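You operate a simulated robot arm through the tools that you are given. There is no shell and no other tool. Be economical: measure what you need, move in short steps, check, and stop when the job is done.

Carry out the task below with a simulated robot arm. There is one attempt and no reset: what you move stays moved.

TASK
Open the tackle drawer, take the practice plug on the top of the tackle bench and put it away in the inside of the tackle drawer and shut the drawer again.

It is judged by the outcome, as a careful person would: the job done as asked, and still so three seconds after it is handed in. It fails if anything else is knocked over, pushed out of place, dropped, spilled or broken.

THE ROBOT
A 7-joint arm with a two-finger parallel gripper, fixed in place. Base frame: the origin is at the foot of the arm, x ahead of it, y to its left, z up. Lengths are in mm, angles in degrees, forces in N, time in s.
With the tool pointing down near the work surface it reaches from about 240 to 680 mm from the base axis. Its first joint turns from -66.0 to 66.0 degrees. Payload 2.4 kg.
Tool frame: the origin (TCP) lies between the finger pads and is the grasp point; the fingertips stand 30 mm ahead of it; z points along the fingers, y is the line along which they close. The gripper opens to 94 mm. The fingers are 28 mm wide and 10 mm thick; the gripper's body (50 by 96 mm) begins 55 mm behind the TCP.
Orientation is told as [roll, pitch, yaw] about the base's x, y, z axes, in that order, counted from this pose: with the fingers straight down and closing along the base's y, the tool's x points along the base's -x, its y along +y and its z along -z.

THE INTERFACE
- The arm moves only by the tool apply_moves. Its argument "rows" is text: rows parted by semicolons, each of 7 numbers parted by spaces: the shift along the tool's x, y, z in mm, then the turn, a rotation vector about the tool's x, y, z in degrees, then the closure, from 0 (fully open) to 1 (shut). In form: tx ty tz wx wy wz gripper; .... A call has 1 to 12 rows; each row shifts and turns the commanded pose from where the row before left it, along the tool's axes as they then stand. A row lasts 0.2 s, in which the tool goes at most 50 mm and 8.6 degrees; a call with a longer step from one row to the next is refused whole, and so is a gripper value outside its range. A pose out of reach is approached as far as the arm can. The call stops where the force on the tool passes 40 N (or 10 N more than at its start, if that is more) or the arm is blocked; 0.2 s more then pass. The fingers move at their own pace (about 153 mm/s each) and stop on an object; they squeeze with about 30 N. The grip force told is the motor's: it shows also when the fingers shut on nothing. Time passes only in rows, and 0.2 s behind the last, so rows that do not move let the fingers close. It gives the time, the measured TCP pose, the force on the tool (base axes), the opening and the grip force at its end, in the units of the frame above (readings bear some noise).
- Cameras (640 x 400 px; columns grow to the right, rows downward): "scene" is fixed at [47.6, 483.9, 1446.9]; the picture's right is [-0.63, -0.78, 0.00], its down [-0.43, 0.35, -0.83] and it looks along [0.65, -0.52, -0.56] (base axes); focal length 360 px, centre (320, 200). "wrist" rides on the gripper at [-37, 0, -58] in the tool frame; the picture's right is [0.00, -1.00, 0.00], its down [0.97, 0.00, -0.24] and it looks along [0.24, 0.00, 0.97] (tool axes); focal length 218 px, centre (320, 200).
- get_image(camera): a new picture of that camera. No time passes.
- point_at(camera, pixels): for up to 12 pixels [column, row] of the newest picture of that camera ("zoom" is the newest enlarged one), the place [x, y, z] in the base frame of the surface seen there, good to about 2 mm. No time passes.
- zoom(camera, box): a new picture of the part [left, top, right, bottom] of that camera's present view, enlarged. No time passes.
- hand_in(): hands the job in; it is judged then, once.

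Work in short steps. Measure before you move; look again where a grasp or a placing could have gone wrong, and mend it. You have 60 turns and 20 pictures in all, the two below and enlarged ones among them. Open the gripper and draw the arm clear of the work before you hand the job in, unless the task says otherwise; then end with one line.

The tools are called after ">>>" by a JSON object that holds its "method" and its "body". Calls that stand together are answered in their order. apply_moves: Moves the arm, as the interface text tells. Its arguments: {"type":"object","properties":{"rows":{"type":"string"}},"required":["rows"]} The other tools are called the same way: get_image (camera) takes a picture; point_at (camera, pixels) gives the place of the surface under pixels of a picture; zoom (camera, box) takes an enlarged picture of a part of a camera's view; hand_in () hands the job in.

At the start:

```text
t: 0.0
ee_pos: [378.7, 105.0, 1227.3]
orientation: [-0.1, 0.0, 0.0]
wrist_force: [0.1, -0.2, 0.5]
grip_width: 93.7
grasp_force: 0.1
```

scene: 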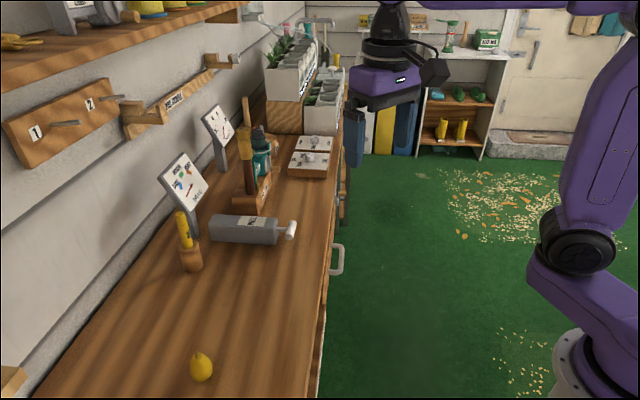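
wrist: 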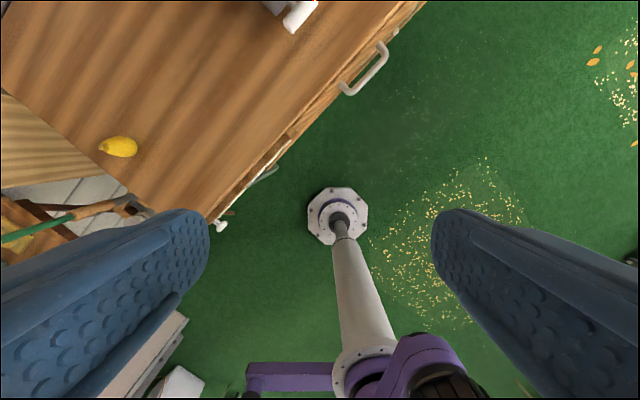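

The pictures show a bench with a white handle at scene (337,260) and a yellow plug at (201,367). I'll enlarge the view and measure these.

>>> {"method": "zoom", "body": {"camera": "scene", "box": [140, 200, 380, 400]}}

>>> {"method": "point_at", "body": {"camera": "scene", "pixels": [[201, 367], [201, 355], [201, 379], [190, 367], [211, 367], [337, 246], [341, 260], [337, 273], [332, 260], [325, 320], [336, 200], [250, 300]]}}

>>> {"method": "point_at", "body": {"camera": "wrist", "pixels": [[118, 147], [100, 146], [138, 148], [118, 137], [119, 157], [344, 89], [383, 46], [365, 80], [300, 130], [400, 20], [270, 172], [220, 226]]}}

```text
2.00 times, centred on (260, 300) of scene
```

zoom: 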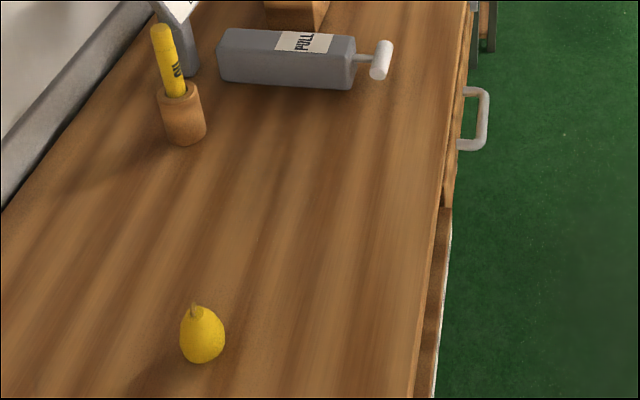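

```text
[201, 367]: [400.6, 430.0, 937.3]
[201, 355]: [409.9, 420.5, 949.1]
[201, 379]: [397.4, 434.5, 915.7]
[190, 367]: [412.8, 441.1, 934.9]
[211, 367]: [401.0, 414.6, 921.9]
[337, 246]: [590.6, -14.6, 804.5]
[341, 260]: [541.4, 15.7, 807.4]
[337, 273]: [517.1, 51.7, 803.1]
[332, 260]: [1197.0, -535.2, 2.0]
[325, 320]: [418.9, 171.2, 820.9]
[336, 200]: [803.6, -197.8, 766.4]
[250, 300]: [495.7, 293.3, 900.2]
```

```text
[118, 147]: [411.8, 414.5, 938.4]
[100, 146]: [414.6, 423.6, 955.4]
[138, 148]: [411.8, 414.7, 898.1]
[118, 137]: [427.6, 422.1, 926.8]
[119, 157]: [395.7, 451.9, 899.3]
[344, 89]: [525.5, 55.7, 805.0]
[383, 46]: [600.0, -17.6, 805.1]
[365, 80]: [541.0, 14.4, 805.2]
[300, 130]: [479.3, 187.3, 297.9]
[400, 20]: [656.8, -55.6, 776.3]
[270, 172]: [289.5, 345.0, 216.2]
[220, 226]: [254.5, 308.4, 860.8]
```

I need a closer look at the bench front to see which drawers it has.

>>> {"method": "zoom", "body": {"camera": "wrist", "box": [190, 0, 430, 240]}}

>>> {"method": "zoom", "body": {"camera": "scene", "box": [280, 140, 400, 400]}}

```text
1.67 times, centred on (310, 120) of wrist
```

zoom: 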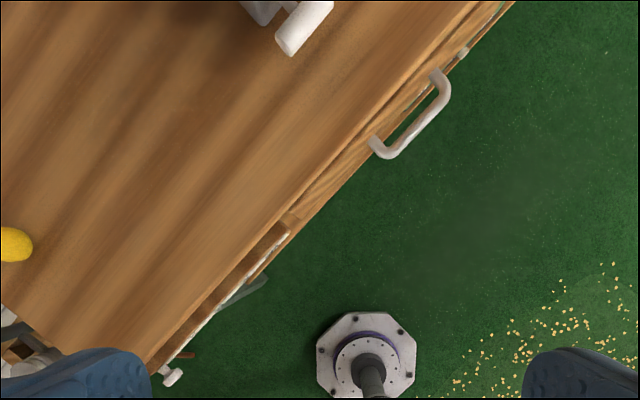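

```text
1.54 times, centred on (340, 270) of scene
```

zoom: 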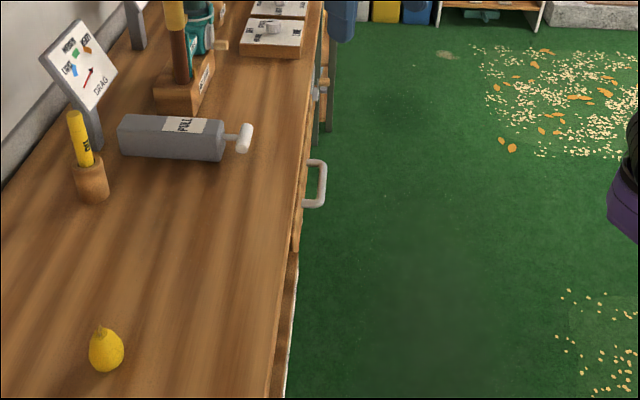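

The handle bar runs at about -45° across the bench front. I'll yaw the tool -45°, tilt it 45° toward the front and move out in front of the handle.

>>> {"method": "apply_moves", "body": {"rows": "0 0 0 0 0 7.5 0;0 0 0 0 0 7.5 0;0 0 0 0 0 7.5 0;0 0 0 0 0 7.5 0;0 0 0 0 0 7.5 0;0 0 0 0 0 7.5 0;0 0 0 -7.5 0 0 0;0 0 0 -7.5 0 0 0;0 0 0 -7.5 0 0 0;0 0 0 -7.5 0 0 0;0 0 0 -7.5 0 0 0;0 0 0 -7.5 0 0 0"}}

>>> {"method": "apply_moves", "body": {"rows": "-21.2 -29 17.4 0 0 0 0;-21.2 -29 17.4 0 0 0 0;-21.2 -29 17.4 0 0 0 0;-21.2 -29 17.4 0 0 0 0;-21.2 -29 17.4 0 0 0 0;-21.2 -29 17.4 0 0 0 0;-21.2 -29 17.4 0 0 0 0;-21.2 -29 17.4 0 0 0 0;-21.2 -29 17.4 0 0 0 0;0 0 0 0 0 0 0"}}

>>> {"method": "get_image", "body": {"camera": "wrist"}}

```text
t: 2.6
ee_pos: [377.0, 106.4, 1227.7]
orientation: [45.1, 0.0, -45.1]
wrist_force: [-0.1, -0.1, -0.1]
grip_width: 93.9
grasp_force: 0.1
```

```text
t: 4.8
ee_pos: [463.0, -81.6, 931.9]
orientation: [44.9, -0.1, -44.9]
wrist_force: [0.0, -0.7, -0.3]
grip_width: 93.8
grasp_force: 0.0
```

```text
14 pictures are left
```

wrist: 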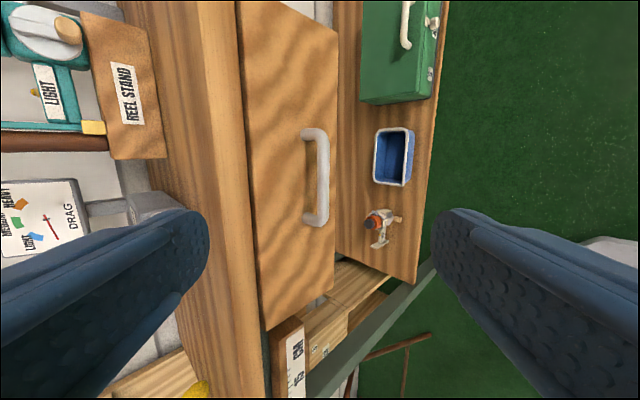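

This is the only drawer, with its handle at (318,130)-(318,222). I'll measure the handle, the drawer face and the bench edge.

>>> {"method": "point_at", "body": {"camera": "wrist", "pixels": [[323, 145], [323, 178], [323, 212], [308, 132], [309, 219], [290, 178], [262, 178], [330, 240], [245, 10], [265, 325], [245, 178], [330, 60]]}}

```text
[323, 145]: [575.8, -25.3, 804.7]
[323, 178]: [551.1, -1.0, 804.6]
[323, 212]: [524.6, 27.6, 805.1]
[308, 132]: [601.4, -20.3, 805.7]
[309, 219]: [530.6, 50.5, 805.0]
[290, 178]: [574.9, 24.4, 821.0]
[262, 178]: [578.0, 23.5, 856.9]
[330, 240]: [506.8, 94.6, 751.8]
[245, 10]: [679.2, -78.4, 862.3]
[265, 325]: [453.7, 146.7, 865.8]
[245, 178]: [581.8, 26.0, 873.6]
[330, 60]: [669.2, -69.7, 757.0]
```

The face normal is exactly 45°. The bar centre is about (553,3,801) and the gap behind the bar is about 25 mm. I'll tilt to 60°, narrow the fingers to about 28 mm and line up behind the bar on the approach axis.

>>> {"method": "apply_moves", "body": {"rows": "0 0 0 -7.5 0 0 0.7;0 0 0 -7.5 0 0 0.7;-1 -13 17 0 0 0 0.7;-1 -13 17 0 0 0 0.7;-1 -13 17 0 0 0 0.7;-1 -12.6 17 0 0 0 0.7;0 0 0 0 0 0 0.7"}}

>>> {"method": "get_image", "body": {"camera": "wrist"}}

```text
t: 6.4
ee_pos: [487.9, -62.4, 854.3]
orientation: [60.0, 0.0, -45.0]
wrist_force: [0.7, 0.2, 0.0]
grip_width: 28.0
grasp_force: 0.0
```

```text
13 pictures are left
```

wrist: 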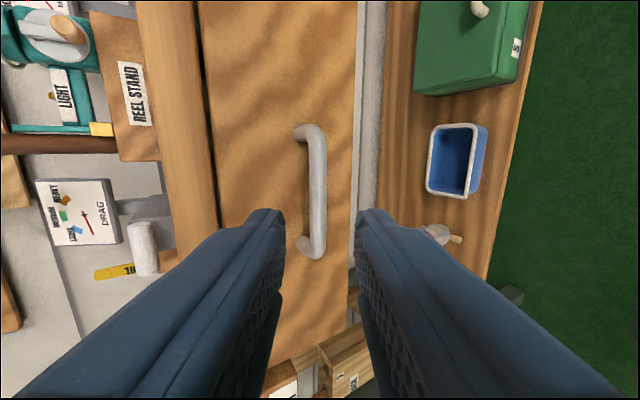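

The bar at column 318 is centred between the fingers. I'll measure the bar's edges to refine its position.

>>> {"method": "point_at", "body": {"camera": "wrist", "pixels": [[312, 190], [318, 190], [325, 190], [318, 160], [318, 230], [285, 190], [345, 190], [200, 190], [205, 20], [300, 130], [300, 248], [358, 100]]}}

```text
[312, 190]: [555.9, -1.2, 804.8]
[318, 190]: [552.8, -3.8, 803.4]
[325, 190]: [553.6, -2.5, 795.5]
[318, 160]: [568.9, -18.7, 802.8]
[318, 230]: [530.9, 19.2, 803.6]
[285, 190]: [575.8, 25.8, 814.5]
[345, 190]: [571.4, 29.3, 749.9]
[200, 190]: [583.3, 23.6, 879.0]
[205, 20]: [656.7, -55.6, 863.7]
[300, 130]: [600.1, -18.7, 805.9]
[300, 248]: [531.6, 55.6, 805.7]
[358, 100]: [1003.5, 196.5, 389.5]
```

The bar centre is confirmed at n≈393 along the face normal, z≈800. I'll advance 90 mm and close.

>>> {"method": "apply_moves", "body": {"rows": "0 0 25 0 0 0 0.7;0 0 25 0 0 0 0.7;0 0 20 0 0 0 0.7;0 0 12 0 0 0 0.7;0 0 8 0 0 0 0.7;0 0 0 0 0 0 0.7"}}

>>> {"method": "apply_moves", "body": {"rows": "0 0 0 0 0 0 1;0 0 0 0 0 0 1;0 0 0 0 0 0 1"}}

```text
t: 7.8
ee_pos: [543.5, -5.6, 807.5]
orientation: [60.0, 0.0, -45.0]
wrist_force: [-0.3, -0.2, -0.5]
grip_width: 28.0
grasp_force: 0.2
```

```text
t: 8.6
ee_pos: [544.0, -4.6, 808.9]
orientation: [60.2, -0.2, -44.9]
wrist_force: [-2.1, 1.7, 19.7]
grip_width: 13.6
grasp_force: 45.0
```

The bar is gripped at 13.6 mm opening. I'll pull straight out along -n.

>>> {"method": "apply_moves", "body": {"rows": "0 0.9 -0.5 0 0 0 1;0 -5 -8.66 0 0 0 1;0 -7.5 -13 0 0 0 1;0 -7.5 -13 0 0 0 1;0 -7.5 -13 0 0 0 1;0 0 0 0 0 0 1"}}

```text
t: 10.0
ee_pos: [503.5, -45.6, 808.8]
orientation: [60.1, -0.1, -45.1]
wrist_force: [1.3, -2.4, 19.6]
grip_width: 13.7
grasp_force: 45.5
```

The drawer slides freely. I'll keep pulling.

>>> {"method": "apply_moves", "body": {"rows": "0 -7.5 -13 0 0 0 1;0 -7.5 -13 0 0 0 1;0 -7.5 -13 0 0 0 1;0 -7.5 -13 0 0 0 1;0 -7.5 -13 0 0 0 1;0 -7.5 -13 0 0 0 1;0 -7.5 -13 0 0 0 1;0 -7.5 -13 0 0 0 1;0 0 0 0 0 0 1"}}

>>> {"method": "get_image", "body": {"camera": "scene"}}

```text
t: 12.0
ee_pos: [417.7, -129.9, 809.0]
orientation: [60.1, -0.1, -45.0]
wrist_force: [3.5, -3.1, 19.8]
grip_width: 13.6
grasp_force: 45.5
```

```text
12 pictures are left
```

scene: 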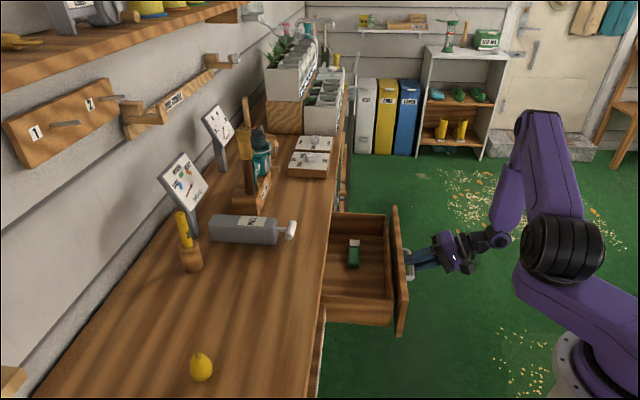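

The drawer is about 178 mm open, with a small green object inside at (353,253). I'll measure the interior.

>>> {"method": "point_at", "body": {"camera": "scene", "pixels": [[353, 241], [353, 253], [353, 266], [372, 235], [372, 280], [345, 285], [385, 250], [394, 265], [390, 220], [380, 297], [330, 275], [398, 300]]}}

>>> {"method": "zoom", "body": {"camera": "scene", "box": [310, 190, 430, 350]}}

```text
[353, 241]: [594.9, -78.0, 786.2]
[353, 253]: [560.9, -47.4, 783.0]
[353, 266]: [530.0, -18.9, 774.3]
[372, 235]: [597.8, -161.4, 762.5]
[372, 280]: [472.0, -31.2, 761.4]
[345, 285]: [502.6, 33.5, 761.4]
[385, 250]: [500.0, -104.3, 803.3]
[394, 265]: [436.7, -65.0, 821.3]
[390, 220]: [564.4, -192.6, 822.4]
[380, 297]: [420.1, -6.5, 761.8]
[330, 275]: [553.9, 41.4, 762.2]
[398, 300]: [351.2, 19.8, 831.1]
```

```text
2.50 times, centred on (370, 270) of scene
```

zoom: 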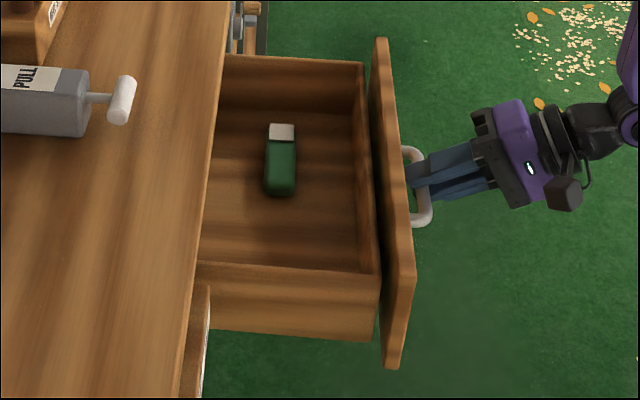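

The floor is at z≈762, and the space left of the green piece is free around n≈350, t≈340, where t is the distance along the front. I'll release the handle, back off and raise the arm.

>>> {"method": "apply_moves", "body": {"rows": "0 0 0 0 0 0 0.68;0 0 0 0 0 0 0.68;0 0 -15 0 0 0 0.68;0 0 -20 0 0 0 0.68;0 0 -20 0 0 0 0.68;0 8 -20 0 0 0 0.68;0 25 -20 0 0 0 0.68;0 35 -10 0 0 0 0.68;0 40 0 0 0 0 0.68;0 40 0 0 0 0 0.68"}}

>>> {"method": "point_at", "body": {"camera": "scene", "pixels": [[60, 120], [5, 380], [105, 45], [30, 330], [120, 240], [15, 375], [60, 340]]}}

```text
t: 14.2
ee_pos: [406.3, -140.1, 987.9]
orientation: [60.0, 0.1, -44.9]
wrist_force: [-0.3, -0.6, 0.2]
grip_width: 30.1
grasp_force: 0.0
```

```text
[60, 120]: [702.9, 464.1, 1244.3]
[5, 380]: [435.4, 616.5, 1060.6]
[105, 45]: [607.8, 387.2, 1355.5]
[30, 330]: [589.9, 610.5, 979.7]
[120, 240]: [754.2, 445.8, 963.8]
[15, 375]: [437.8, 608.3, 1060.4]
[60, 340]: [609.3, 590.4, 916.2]
```

The path to the plug is clear, with the wall at n≈848. I'll return the tool to vertical and rise.

>>> {"method": "apply_moves", "body": {"rows": "0 0 0 7.5 0 0 0.3;0 0 0 7.5 0 0 0.3;0 0 0 7.5 0 0 0.3;0 0 0 7.5 0 0 0.3;0 0 0 7.5 0 0 0.3;0 0 0 7.5 0 0 0.3;0 0 0 7.5 0 0 0.3;0 0 0 7.5 0 0 0.3;0 0 -25 0 0 0 0.3;0 0 -35 0 0 0 0.3;0 0 -30 0 0 0 0.3;0 0 0 0 0 0 0.3"}}

```text
t: 16.8
ee_pos: [407.0, -141.5, 1081.8]
orientation: [0.0, -0.1, -45.0]
wrist_force: [0.4, 0.6, -0.9]
grip_width: 65.9
grasp_force: 0.0
```

I'll travel over the plug at z≈1080.

>>> {"method": "apply_moves", "body": {"rows": "20 20 0 0 0 0 0.3;33 33 0 0 0 0 0.3;33 33 0 0 0 0 0.3;33 33 0 0 0 0 0.3;33 33 0 0 0 0 0.3;33 33 0 0 0 0 0.3;33 33 0 0 0 0 0.3;33 33 0 0 0 0 0.3;33 33 0 0 0 0 0.3;33 33 0 0 0 0 0.3;33 33 0 0 0 0 0.3;33 33 0 0 0 0 0.3"}}

>>> {"method": "apply_moves", "body": {"rows": "18 18 0 0 0 0 0.3;0 0 0 0 0 0 0.3"}}

>>> {"method": "get_image", "body": {"camera": "wrist"}}

```text
t: 19.4
ee_pos: [405.6, 401.3, 1081.1]
orientation: [0.0, 0.0, -45.1]
wrist_force: [-0.1, -0.6, 0.4]
grip_width: 65.7
grasp_force: 0.1
```

```text
t: 20.0
ee_pos: [406.4, 427.3, 1080.6]
orientation: [-0.1, 0.1, -45.1]
wrist_force: [0.3, -0.4, 0.2]
grip_width: 65.4
grasp_force: 0.0
```

```text
10 pictures are left
```

wrist: 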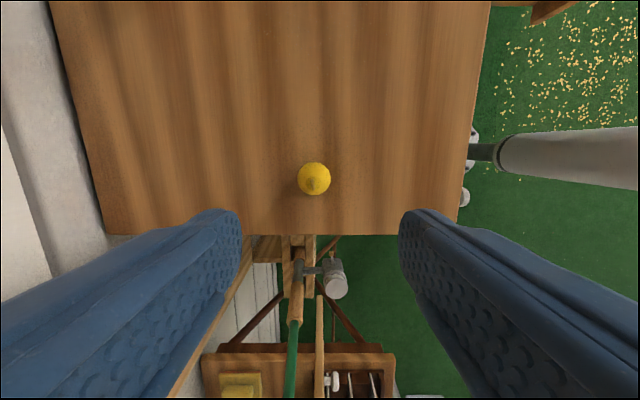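

The plug is at (314,179). I'll measure its extent.

>>> {"method": "point_at", "body": {"camera": "wrist", "pixels": [[314, 179], [300, 179], [329, 179], [314, 164], [314, 194], [314, 184], [340, 179], [288, 179]]}}

```text
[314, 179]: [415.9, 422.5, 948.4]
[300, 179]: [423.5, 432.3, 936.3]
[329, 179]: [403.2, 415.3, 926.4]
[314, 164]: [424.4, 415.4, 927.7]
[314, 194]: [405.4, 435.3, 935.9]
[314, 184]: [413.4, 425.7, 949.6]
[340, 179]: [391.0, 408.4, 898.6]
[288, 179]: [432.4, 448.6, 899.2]
```

The plug's centre is about (414,425). I'll correct by x -7, y +4 and descend to z≈932.

>>> {"method": "apply_moves", "body": {"rows": "-7 4 20 0 0 0 0.3;0 0 35 0 0 0 0.3;0 0 35 0 0 0 0.3;0 0 30 0 0 0 0.3;0 0 18 0 0 0 0.3;0 0 10 0 0 0 0.3;0 0 0 0 0 0 0.3"}}

>>> {"method": "get_image", "body": {"camera": "wrist"}}

```text
t: 21.6
ee_pos: [414.7, 424.4, 931.5]
orientation: [0.1, 0.0, -45.0]
wrist_force: [-0.7, -1.0, -0.8]
grip_width: 65.8
grasp_force: 0.0
```

```text
9 pictures are left
```

wrist: 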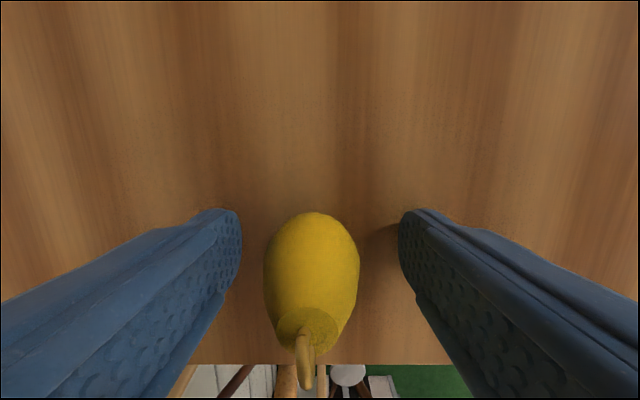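

The plug sits between the fingers, about 2 mm off. I'll nudge it and close.

>>> {"method": "apply_moves", "body": {"rows": "0 2 0 0 0 0 0.3;0 0 0 0 0 0 1;0 0 0 0 0 0 1;0 0 0 0 0 0 1"}}

>>> {"method": "apply_moves", "body": {"rows": "0 0 -15 0 0 0 1;0 0 -30 0 0 0 1;0 0 -40 0 0 0 1;0 0 -45 0 0 0 1;0 0 -20 0 0 0 1;0 0 0 0 0 0 1"}}

>>> {"method": "get_image", "body": {"camera": "wrist"}}

```text
t: 22.6
ee_pos: [415.9, 425.2, 931.2]
orientation: [0.0, 0.1, -45.1]
wrist_force: [0.4, 0.2, 0.4]
grip_width: 31.2
grasp_force: 30.2
```

```text
t: 24.0
ee_pos: [415.7, 424.6, 1081.2]
orientation: [0.0, 0.1, -45.0]
wrist_force: [0.2, -0.2, -0.5]
grip_width: 31.0
grasp_force: 30.4
```

```text
8 pictures are left
```

wrist: 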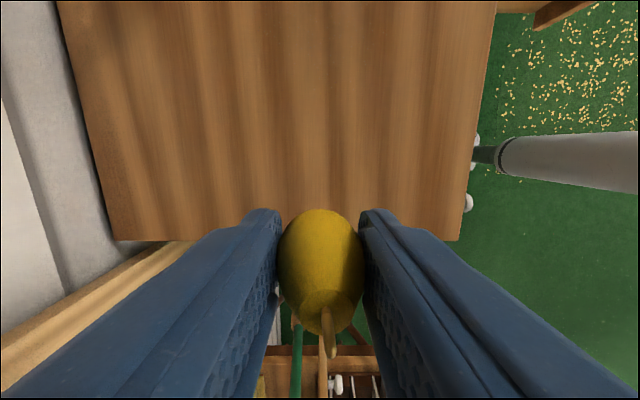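

The plug is held. I'll carry it over the drawer's free area (n=350, t=340).

>>> {"method": "apply_moves", "body": {"rows": "-20 -14 0 0 0 0 1;-35 -25 0 0 0 0 1;-35 -25 0 0 0 0 1;-35 -25 0 0 0 0 1;-35 -25 0 0 0 0 1;-35 -25 0 0 0 0 1;-35 -25 0 0 0 0 1;-35 -25 0 0 0 0 1;-35 -25 0 0 0 0 1;-35 -25 0 0 0 0 1;-11 -5 0 0 0 0 1;0 0 0 0 0 0 1"}}

>>> {"method": "get_image", "body": {"camera": "wrist"}}

```text
t: 26.6
ee_pos: [486.9, 4.8, 1083.7]
orientation: [0.1, 0.0, -45.0]
wrist_force: [0.2, 0.8, 0.1]
grip_width: 30.9
grasp_force: 29.9
```

```text
7 pictures are left
```

wrist: 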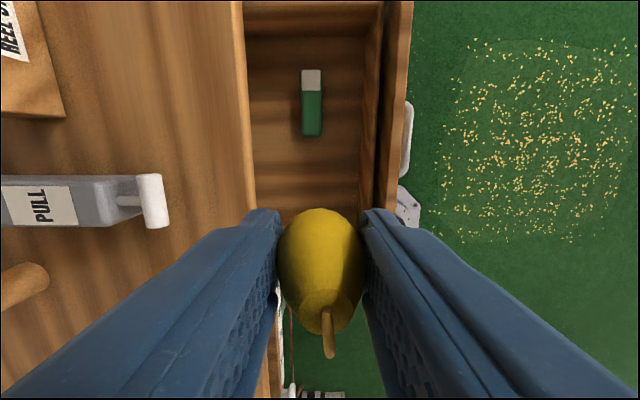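

I'll measure the drawer's edges around the drop spot before lowering.

>>> {"method": "point_at", "body": {"camera": "wrist", "pixels": [[240, 150], [252, 150], [265, 200], [350, 190], [366, 150], [385, 150], [398, 150], [312, 134], [312, 105], [280, 212], [270, 235], [375, 205]]}}

>>> {"method": "point_at", "body": {"camera": "scene", "pixels": [[340, 292], [340, 297], [340, 303], [370, 295], [370, 300], [360, 310]]}}

```text
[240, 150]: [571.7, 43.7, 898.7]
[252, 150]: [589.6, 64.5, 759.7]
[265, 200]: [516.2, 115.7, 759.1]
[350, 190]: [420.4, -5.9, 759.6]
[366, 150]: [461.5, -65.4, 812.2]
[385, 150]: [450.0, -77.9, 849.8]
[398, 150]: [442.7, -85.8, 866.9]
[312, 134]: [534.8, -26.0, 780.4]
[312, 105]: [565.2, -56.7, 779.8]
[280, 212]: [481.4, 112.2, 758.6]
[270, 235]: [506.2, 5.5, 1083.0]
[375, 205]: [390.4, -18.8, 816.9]
```

```text
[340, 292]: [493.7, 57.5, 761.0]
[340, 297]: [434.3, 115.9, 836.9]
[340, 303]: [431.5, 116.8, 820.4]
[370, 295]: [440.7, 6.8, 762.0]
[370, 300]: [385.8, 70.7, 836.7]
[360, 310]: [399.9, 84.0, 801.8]
```

The free floor spans t≈235–395 and n≈280–435. I'll shift to t≈318 and lower to z≈794, just above floor contact.

>>> {"method": "apply_moves", "body": {"rows": "24 2 15 0 0 0 1;0 0 35 0 0 0 1;0 0 40 0 0 0 1;0 0 40 0 0 0 1;0 0 40 0 0 0 1;0 0 40 0 0 0 1;0 0 35 0 0 0 1;0 0 25 0 0 0 1;0 0 12 0 0 0 1;0 0 5 0 0 0 1;0 0 0 0 0 0 1"}}

>>> {"method": "get_image", "body": {"camera": "scene"}}

```text
t: 28.9
ee_pos: [473.3, 27.8, 796.9]
orientation: [0.1, -0.2, -44.8]
wrist_force: [-2.7, 1.5, 11.6]
grip_width: 30.8
grasp_force: 30.5
stopped in row 11: the force on the tool passed its limit (the readings are from after the stop); the commanded pose is now the measured one
```

```text
6 pictures are left
```

scene: 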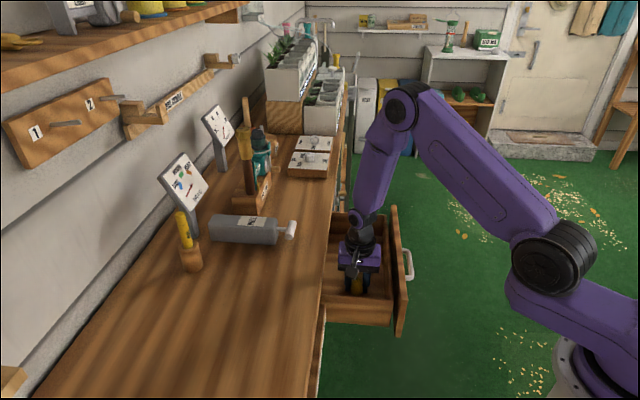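

The plug has touched the drawer floor. I'll open gently and rise straight up.

>>> {"method": "apply_moves", "body": {"rows": "0 0 0 0 0 0 0.6;0 0 0 0 0 0 0.4;0 0 0 0 0 0 0.35;0 0 0 0 0 0 0.35;0 0 -15 0 0 0 0.35;0 0 -30 0 0 0 0.35;0 0 -40 0 0 0 0.35;0 0 -45 0 0 0 0.35;0 0 -45 0 0 0 0.35;0 0 -35 0 0 0 0.35;0 0 0 0 0 0 0.35"}}

>>> {"method": "get_image", "body": {"camera": "wrist"}}

```text
t: 31.3
ee_pos: [472.9, 27.1, 1005.6]
orientation: [0.1, -0.1, -44.8]
wrist_force: [-1.0, 0.8, -0.2]
grip_width: 61.0
grasp_force: 0.0
```

```text
5 pictures are left
```

wrist: 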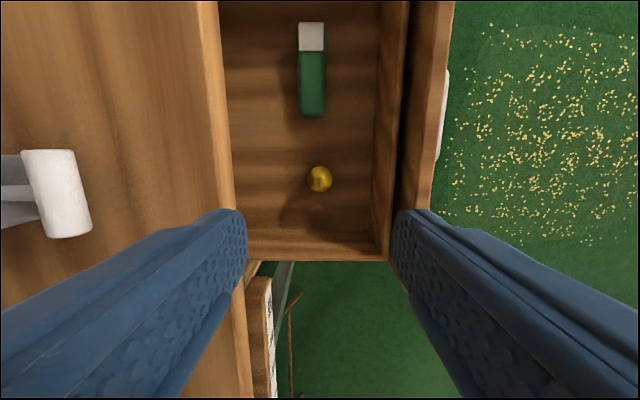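

The plug stands in the drawer at (320,179). I'll return to the retreat pose in front of the handle.

>>> {"method": "apply_moves", "body": {"rows": "-17.7 -41.3 4 0 0 0 0.68;-17.7 -41.3 4 0 0 0 0.68;-17.7 -41.3 4 0 0 0 0.68;-17.7 -41.3 4 0 0 0 0.68;0 0 0 -7.5 0 0 0.68;0 0 0 -7.5 0 0 0.68;0 0 0 -7.5 0 0 0.68;0 0 0 -7.5 0 0 0.68;0 0 0 -7.5 0 0 0.68;0 0 0 -7.5 0 0 0.68;0 0 0 -7.5 0 0 0.68;0 0 0 -7.5 0 0 0.68"}}

```text
t: 33.9
ee_pos: [405.4, -140.9, 987.1]
orientation: [60.3, -0.2, -44.9]
wrist_force: [0.1, -0.1, -0.2]
grip_width: 30.2
grasp_force: 0.0
```

I'll lower to the approach line in front of the handle and check it with the camera.

>>> {"method": "apply_moves", "body": {"rows": "0 -36.5 0 0 0 0 0.7;0 -36.5 0 0 0 0 0.7;0 -36.5 0 0 0 0 0.7;0 -36.5 8.7 0 0 0 0.7;0 0 0 0 0 0 0.7"}}

>>> {"method": "get_image", "body": {"camera": "wrist"}}

>>> {"method": "point_at", "body": {"camera": "wrist", "pixels": [[312, 190], [318, 190], [325, 190], [318, 160], [285, 190]]}}

```text
t: 35.1
ee_pos: [361.1, -189.2, 857.9]
orientation: [60.1, -0.3, -44.8]
wrist_force: [-0.1, 0.2, 0.3]
grip_width: 28.2
grasp_force: 0.0
```

```text
4 pictures are left
```

wrist: 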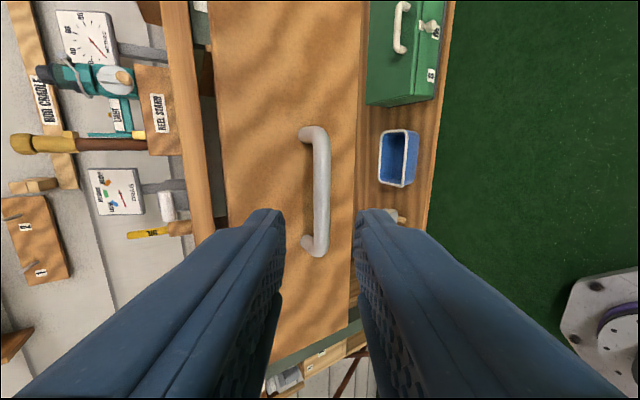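

```text
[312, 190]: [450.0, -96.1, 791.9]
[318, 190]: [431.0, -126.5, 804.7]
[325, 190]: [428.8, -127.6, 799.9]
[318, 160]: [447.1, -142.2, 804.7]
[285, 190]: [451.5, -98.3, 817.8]
```

The bar at column 321 needs about a -2 mm y correction and 96 mm of advance. I'll approach, then grip.

>>> {"method": "apply_moves", "body": {"rows": "0 -2 25 0 0 0 0.7;0 0 25 0 0 0 0.7;0 0 22 0 0 0 0.7;0 0 14 0 0 0 0.7;0 0 8 0 0 0 0.7;0 0 0 0 0 0 0.7"}}

>>> {"method": "apply_moves", "body": {"rows": "0 0 0 0 0 0 1;0 0 0 0 0 0 1;0 0 0 0 0 0 1"}}

```text
t: 36.5
ee_pos: [418.1, -129.2, 810.4]
orientation: [60.2, -0.1, -44.9]
wrist_force: [-0.2, -0.2, 0.5]
grip_width: 28.5
grasp_force: 0.1
```

```text
t: 37.3
ee_pos: [416.9, -128.8, 809.2]
orientation: [60.1, -0.2, -44.7]
wrist_force: [0.1, 0.8, -1.6]
grip_width: 13.4
grasp_force: 44.8
```

The bar is gripped. I'll push the drawer in smoothly and slowly, about 178 mm.

>>> {"method": "apply_moves", "body": {"rows": "0 1.5 2.6 0 0 0 1;0 3 5.2 0 0 0 1;0 4.5 7.8 0 0 0 1;0 5 8.66 0 0 0 1;0 5 8.66 0 0 0 1;0 5 8.66 0 0 0 1;0 5 8.66 0 0 0 1;0 5 8.66 0 0 0 1;0 5 8.66 0 0 0 1;0 5 8.66 0 0 0 1;0 4 6.93 0 0 0 1;0 2 3.46 0 0 0 1"}}

>>> {"method": "apply_moves", "body": {"rows": "0 2 3.46 0 0 0 1;0 4 6.93 0 0 0 1;0 5 8.66 0 0 0 1;0 5 8.66 0 0 0 1;0 5 8.66 0 0 0 1;0 5 8.66 0 0 0 1;0 4 6.93 0 0 0 1;0 3 5.2 0 0 0 1;0 2 3.46 0 0 0 1;0 1 1.73 0 0 0 1;0 0 0 0 0 0 1"}}

```text
t: 39.9
ee_pos: [487.7, -58.7, 810.6]
orientation: [60.1, -0.3, -44.9]
wrist_force: [1.4, -2.3, 13.0]
grip_width: 13.5
grasp_force: 44.6
```

```text
t: 42.3
ee_pos: [538.6, -7.9, 809.7]
orientation: [60.2, -0.2, -44.9]
wrist_force: [2.0, -2.7, 14.3]
grip_width: 13.7
grasp_force: 45.2
```

About 6 mm remain. I'll push in small steps until it meets resistance.

>>> {"method": "apply_moves", "body": {"rows": "0 1 1.73 0 0 0 1;0 1 1.73 0 0 0 1;0 1 1.73 0 0 0 1;0 0.5 0.87 0 0 0 1;0 0.5 0.87 0 0 0 1;0 0.5 0.87 0 0 0 1;0 0 0 0 0 0 1"}}

```text
t: 43.4
ee_pos: [542.1, -5.4, 809.5]
orientation: [60.1, 0.1, -44.9]
wrist_force: [-12.2, -2.1, 8.6]
grip_width: 13.9
grasp_force: 45.0
stopped in row 5: the force on the tool passed its limit (the readings are from after the stop); the commanded pose is now the measured one
```

Resistance at n≈379.5 suggests the drawer is at its stop. I'll release, retreat and check.

>>> {"method": "apply_moves", "body": {"rows": "0 0 0 0 0 0 0.7;0 0 0 0 0 0 0.7;0 0 -15 0 0 0 0.7;0 0 -25 0 0 0 0.7;0 0 -25 0 0 0 0.7;0 0 -30 0 0 0 0.7;0 0 0 0 0 0 0.7"}}

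>>> {"method": "get_image", "body": {"camera": "wrist"}}

>>> {"method": "point_at", "body": {"camera": "wrist", "pixels": [[285, 190], [285, 180], [275, 190], [250, 150], [230, 100], [280, 100]]}}

```text
t: 45.0
ee_pos: [484.4, -64.9, 857.3]
orientation: [60.0, 0.1, -45.0]
wrist_force: [0.7, -0.9, 0.3]
grip_width: 28.2
grasp_force: 0.0
```

```text
3 pictures are left
```

wrist: 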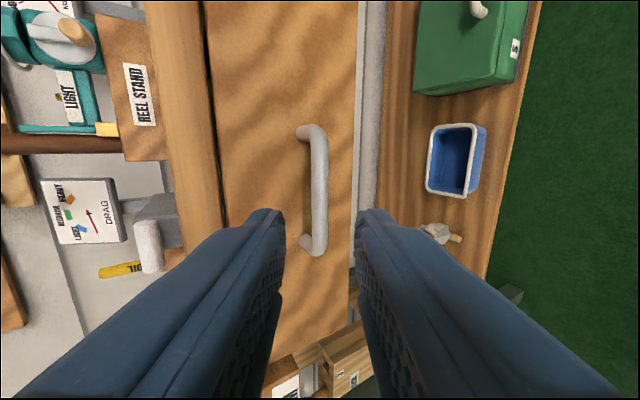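

```text
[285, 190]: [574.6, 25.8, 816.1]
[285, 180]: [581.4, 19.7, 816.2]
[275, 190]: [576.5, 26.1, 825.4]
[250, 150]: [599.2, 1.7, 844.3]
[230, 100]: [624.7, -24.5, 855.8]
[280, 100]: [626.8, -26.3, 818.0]
```

The face is at n≈424.7, the same as at the start, so the drawer is shut. I'll draw the arm clear, open the gripper and take a last look.

>>> {"method": "apply_moves", "body": {"rows": "0 0 -30 0 0 0 0.4;0 10 -40 0 0 0 0;0 30 -30 0 0 0 0;0 40 -10 0 0 0 0;0 40 0 0 0 0 0;0 40 0 0 0 0 0;0 0 0 0 0 0 0"}}

>>> {"method": "get_image", "body": {"camera": "scene"}}

```text
t: 46.6
ee_pos: [473.6, -72.9, 1051.6]
orientation: [60.0, 0.1, -45.0]
wrist_force: [-0.5, 0.7, -0.1]
grip_width: 94.0
grasp_force: 0.1
```

```text
2 pictures are left
```

scene: 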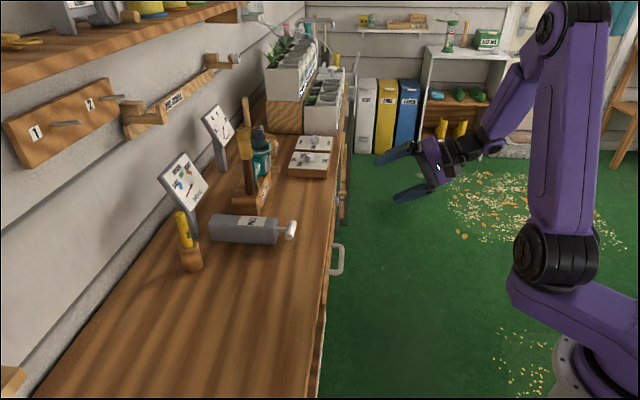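

The drawer is shut, the bench is otherwise undisturbed and the arm is clear, so I'm handing in.

>>> {"method": "hand_in", "body": {}}

```text
The job is handed in.
```

The practice plug is in the tackle drawer, the drawer is shut, and nothing else on the bench was moved.
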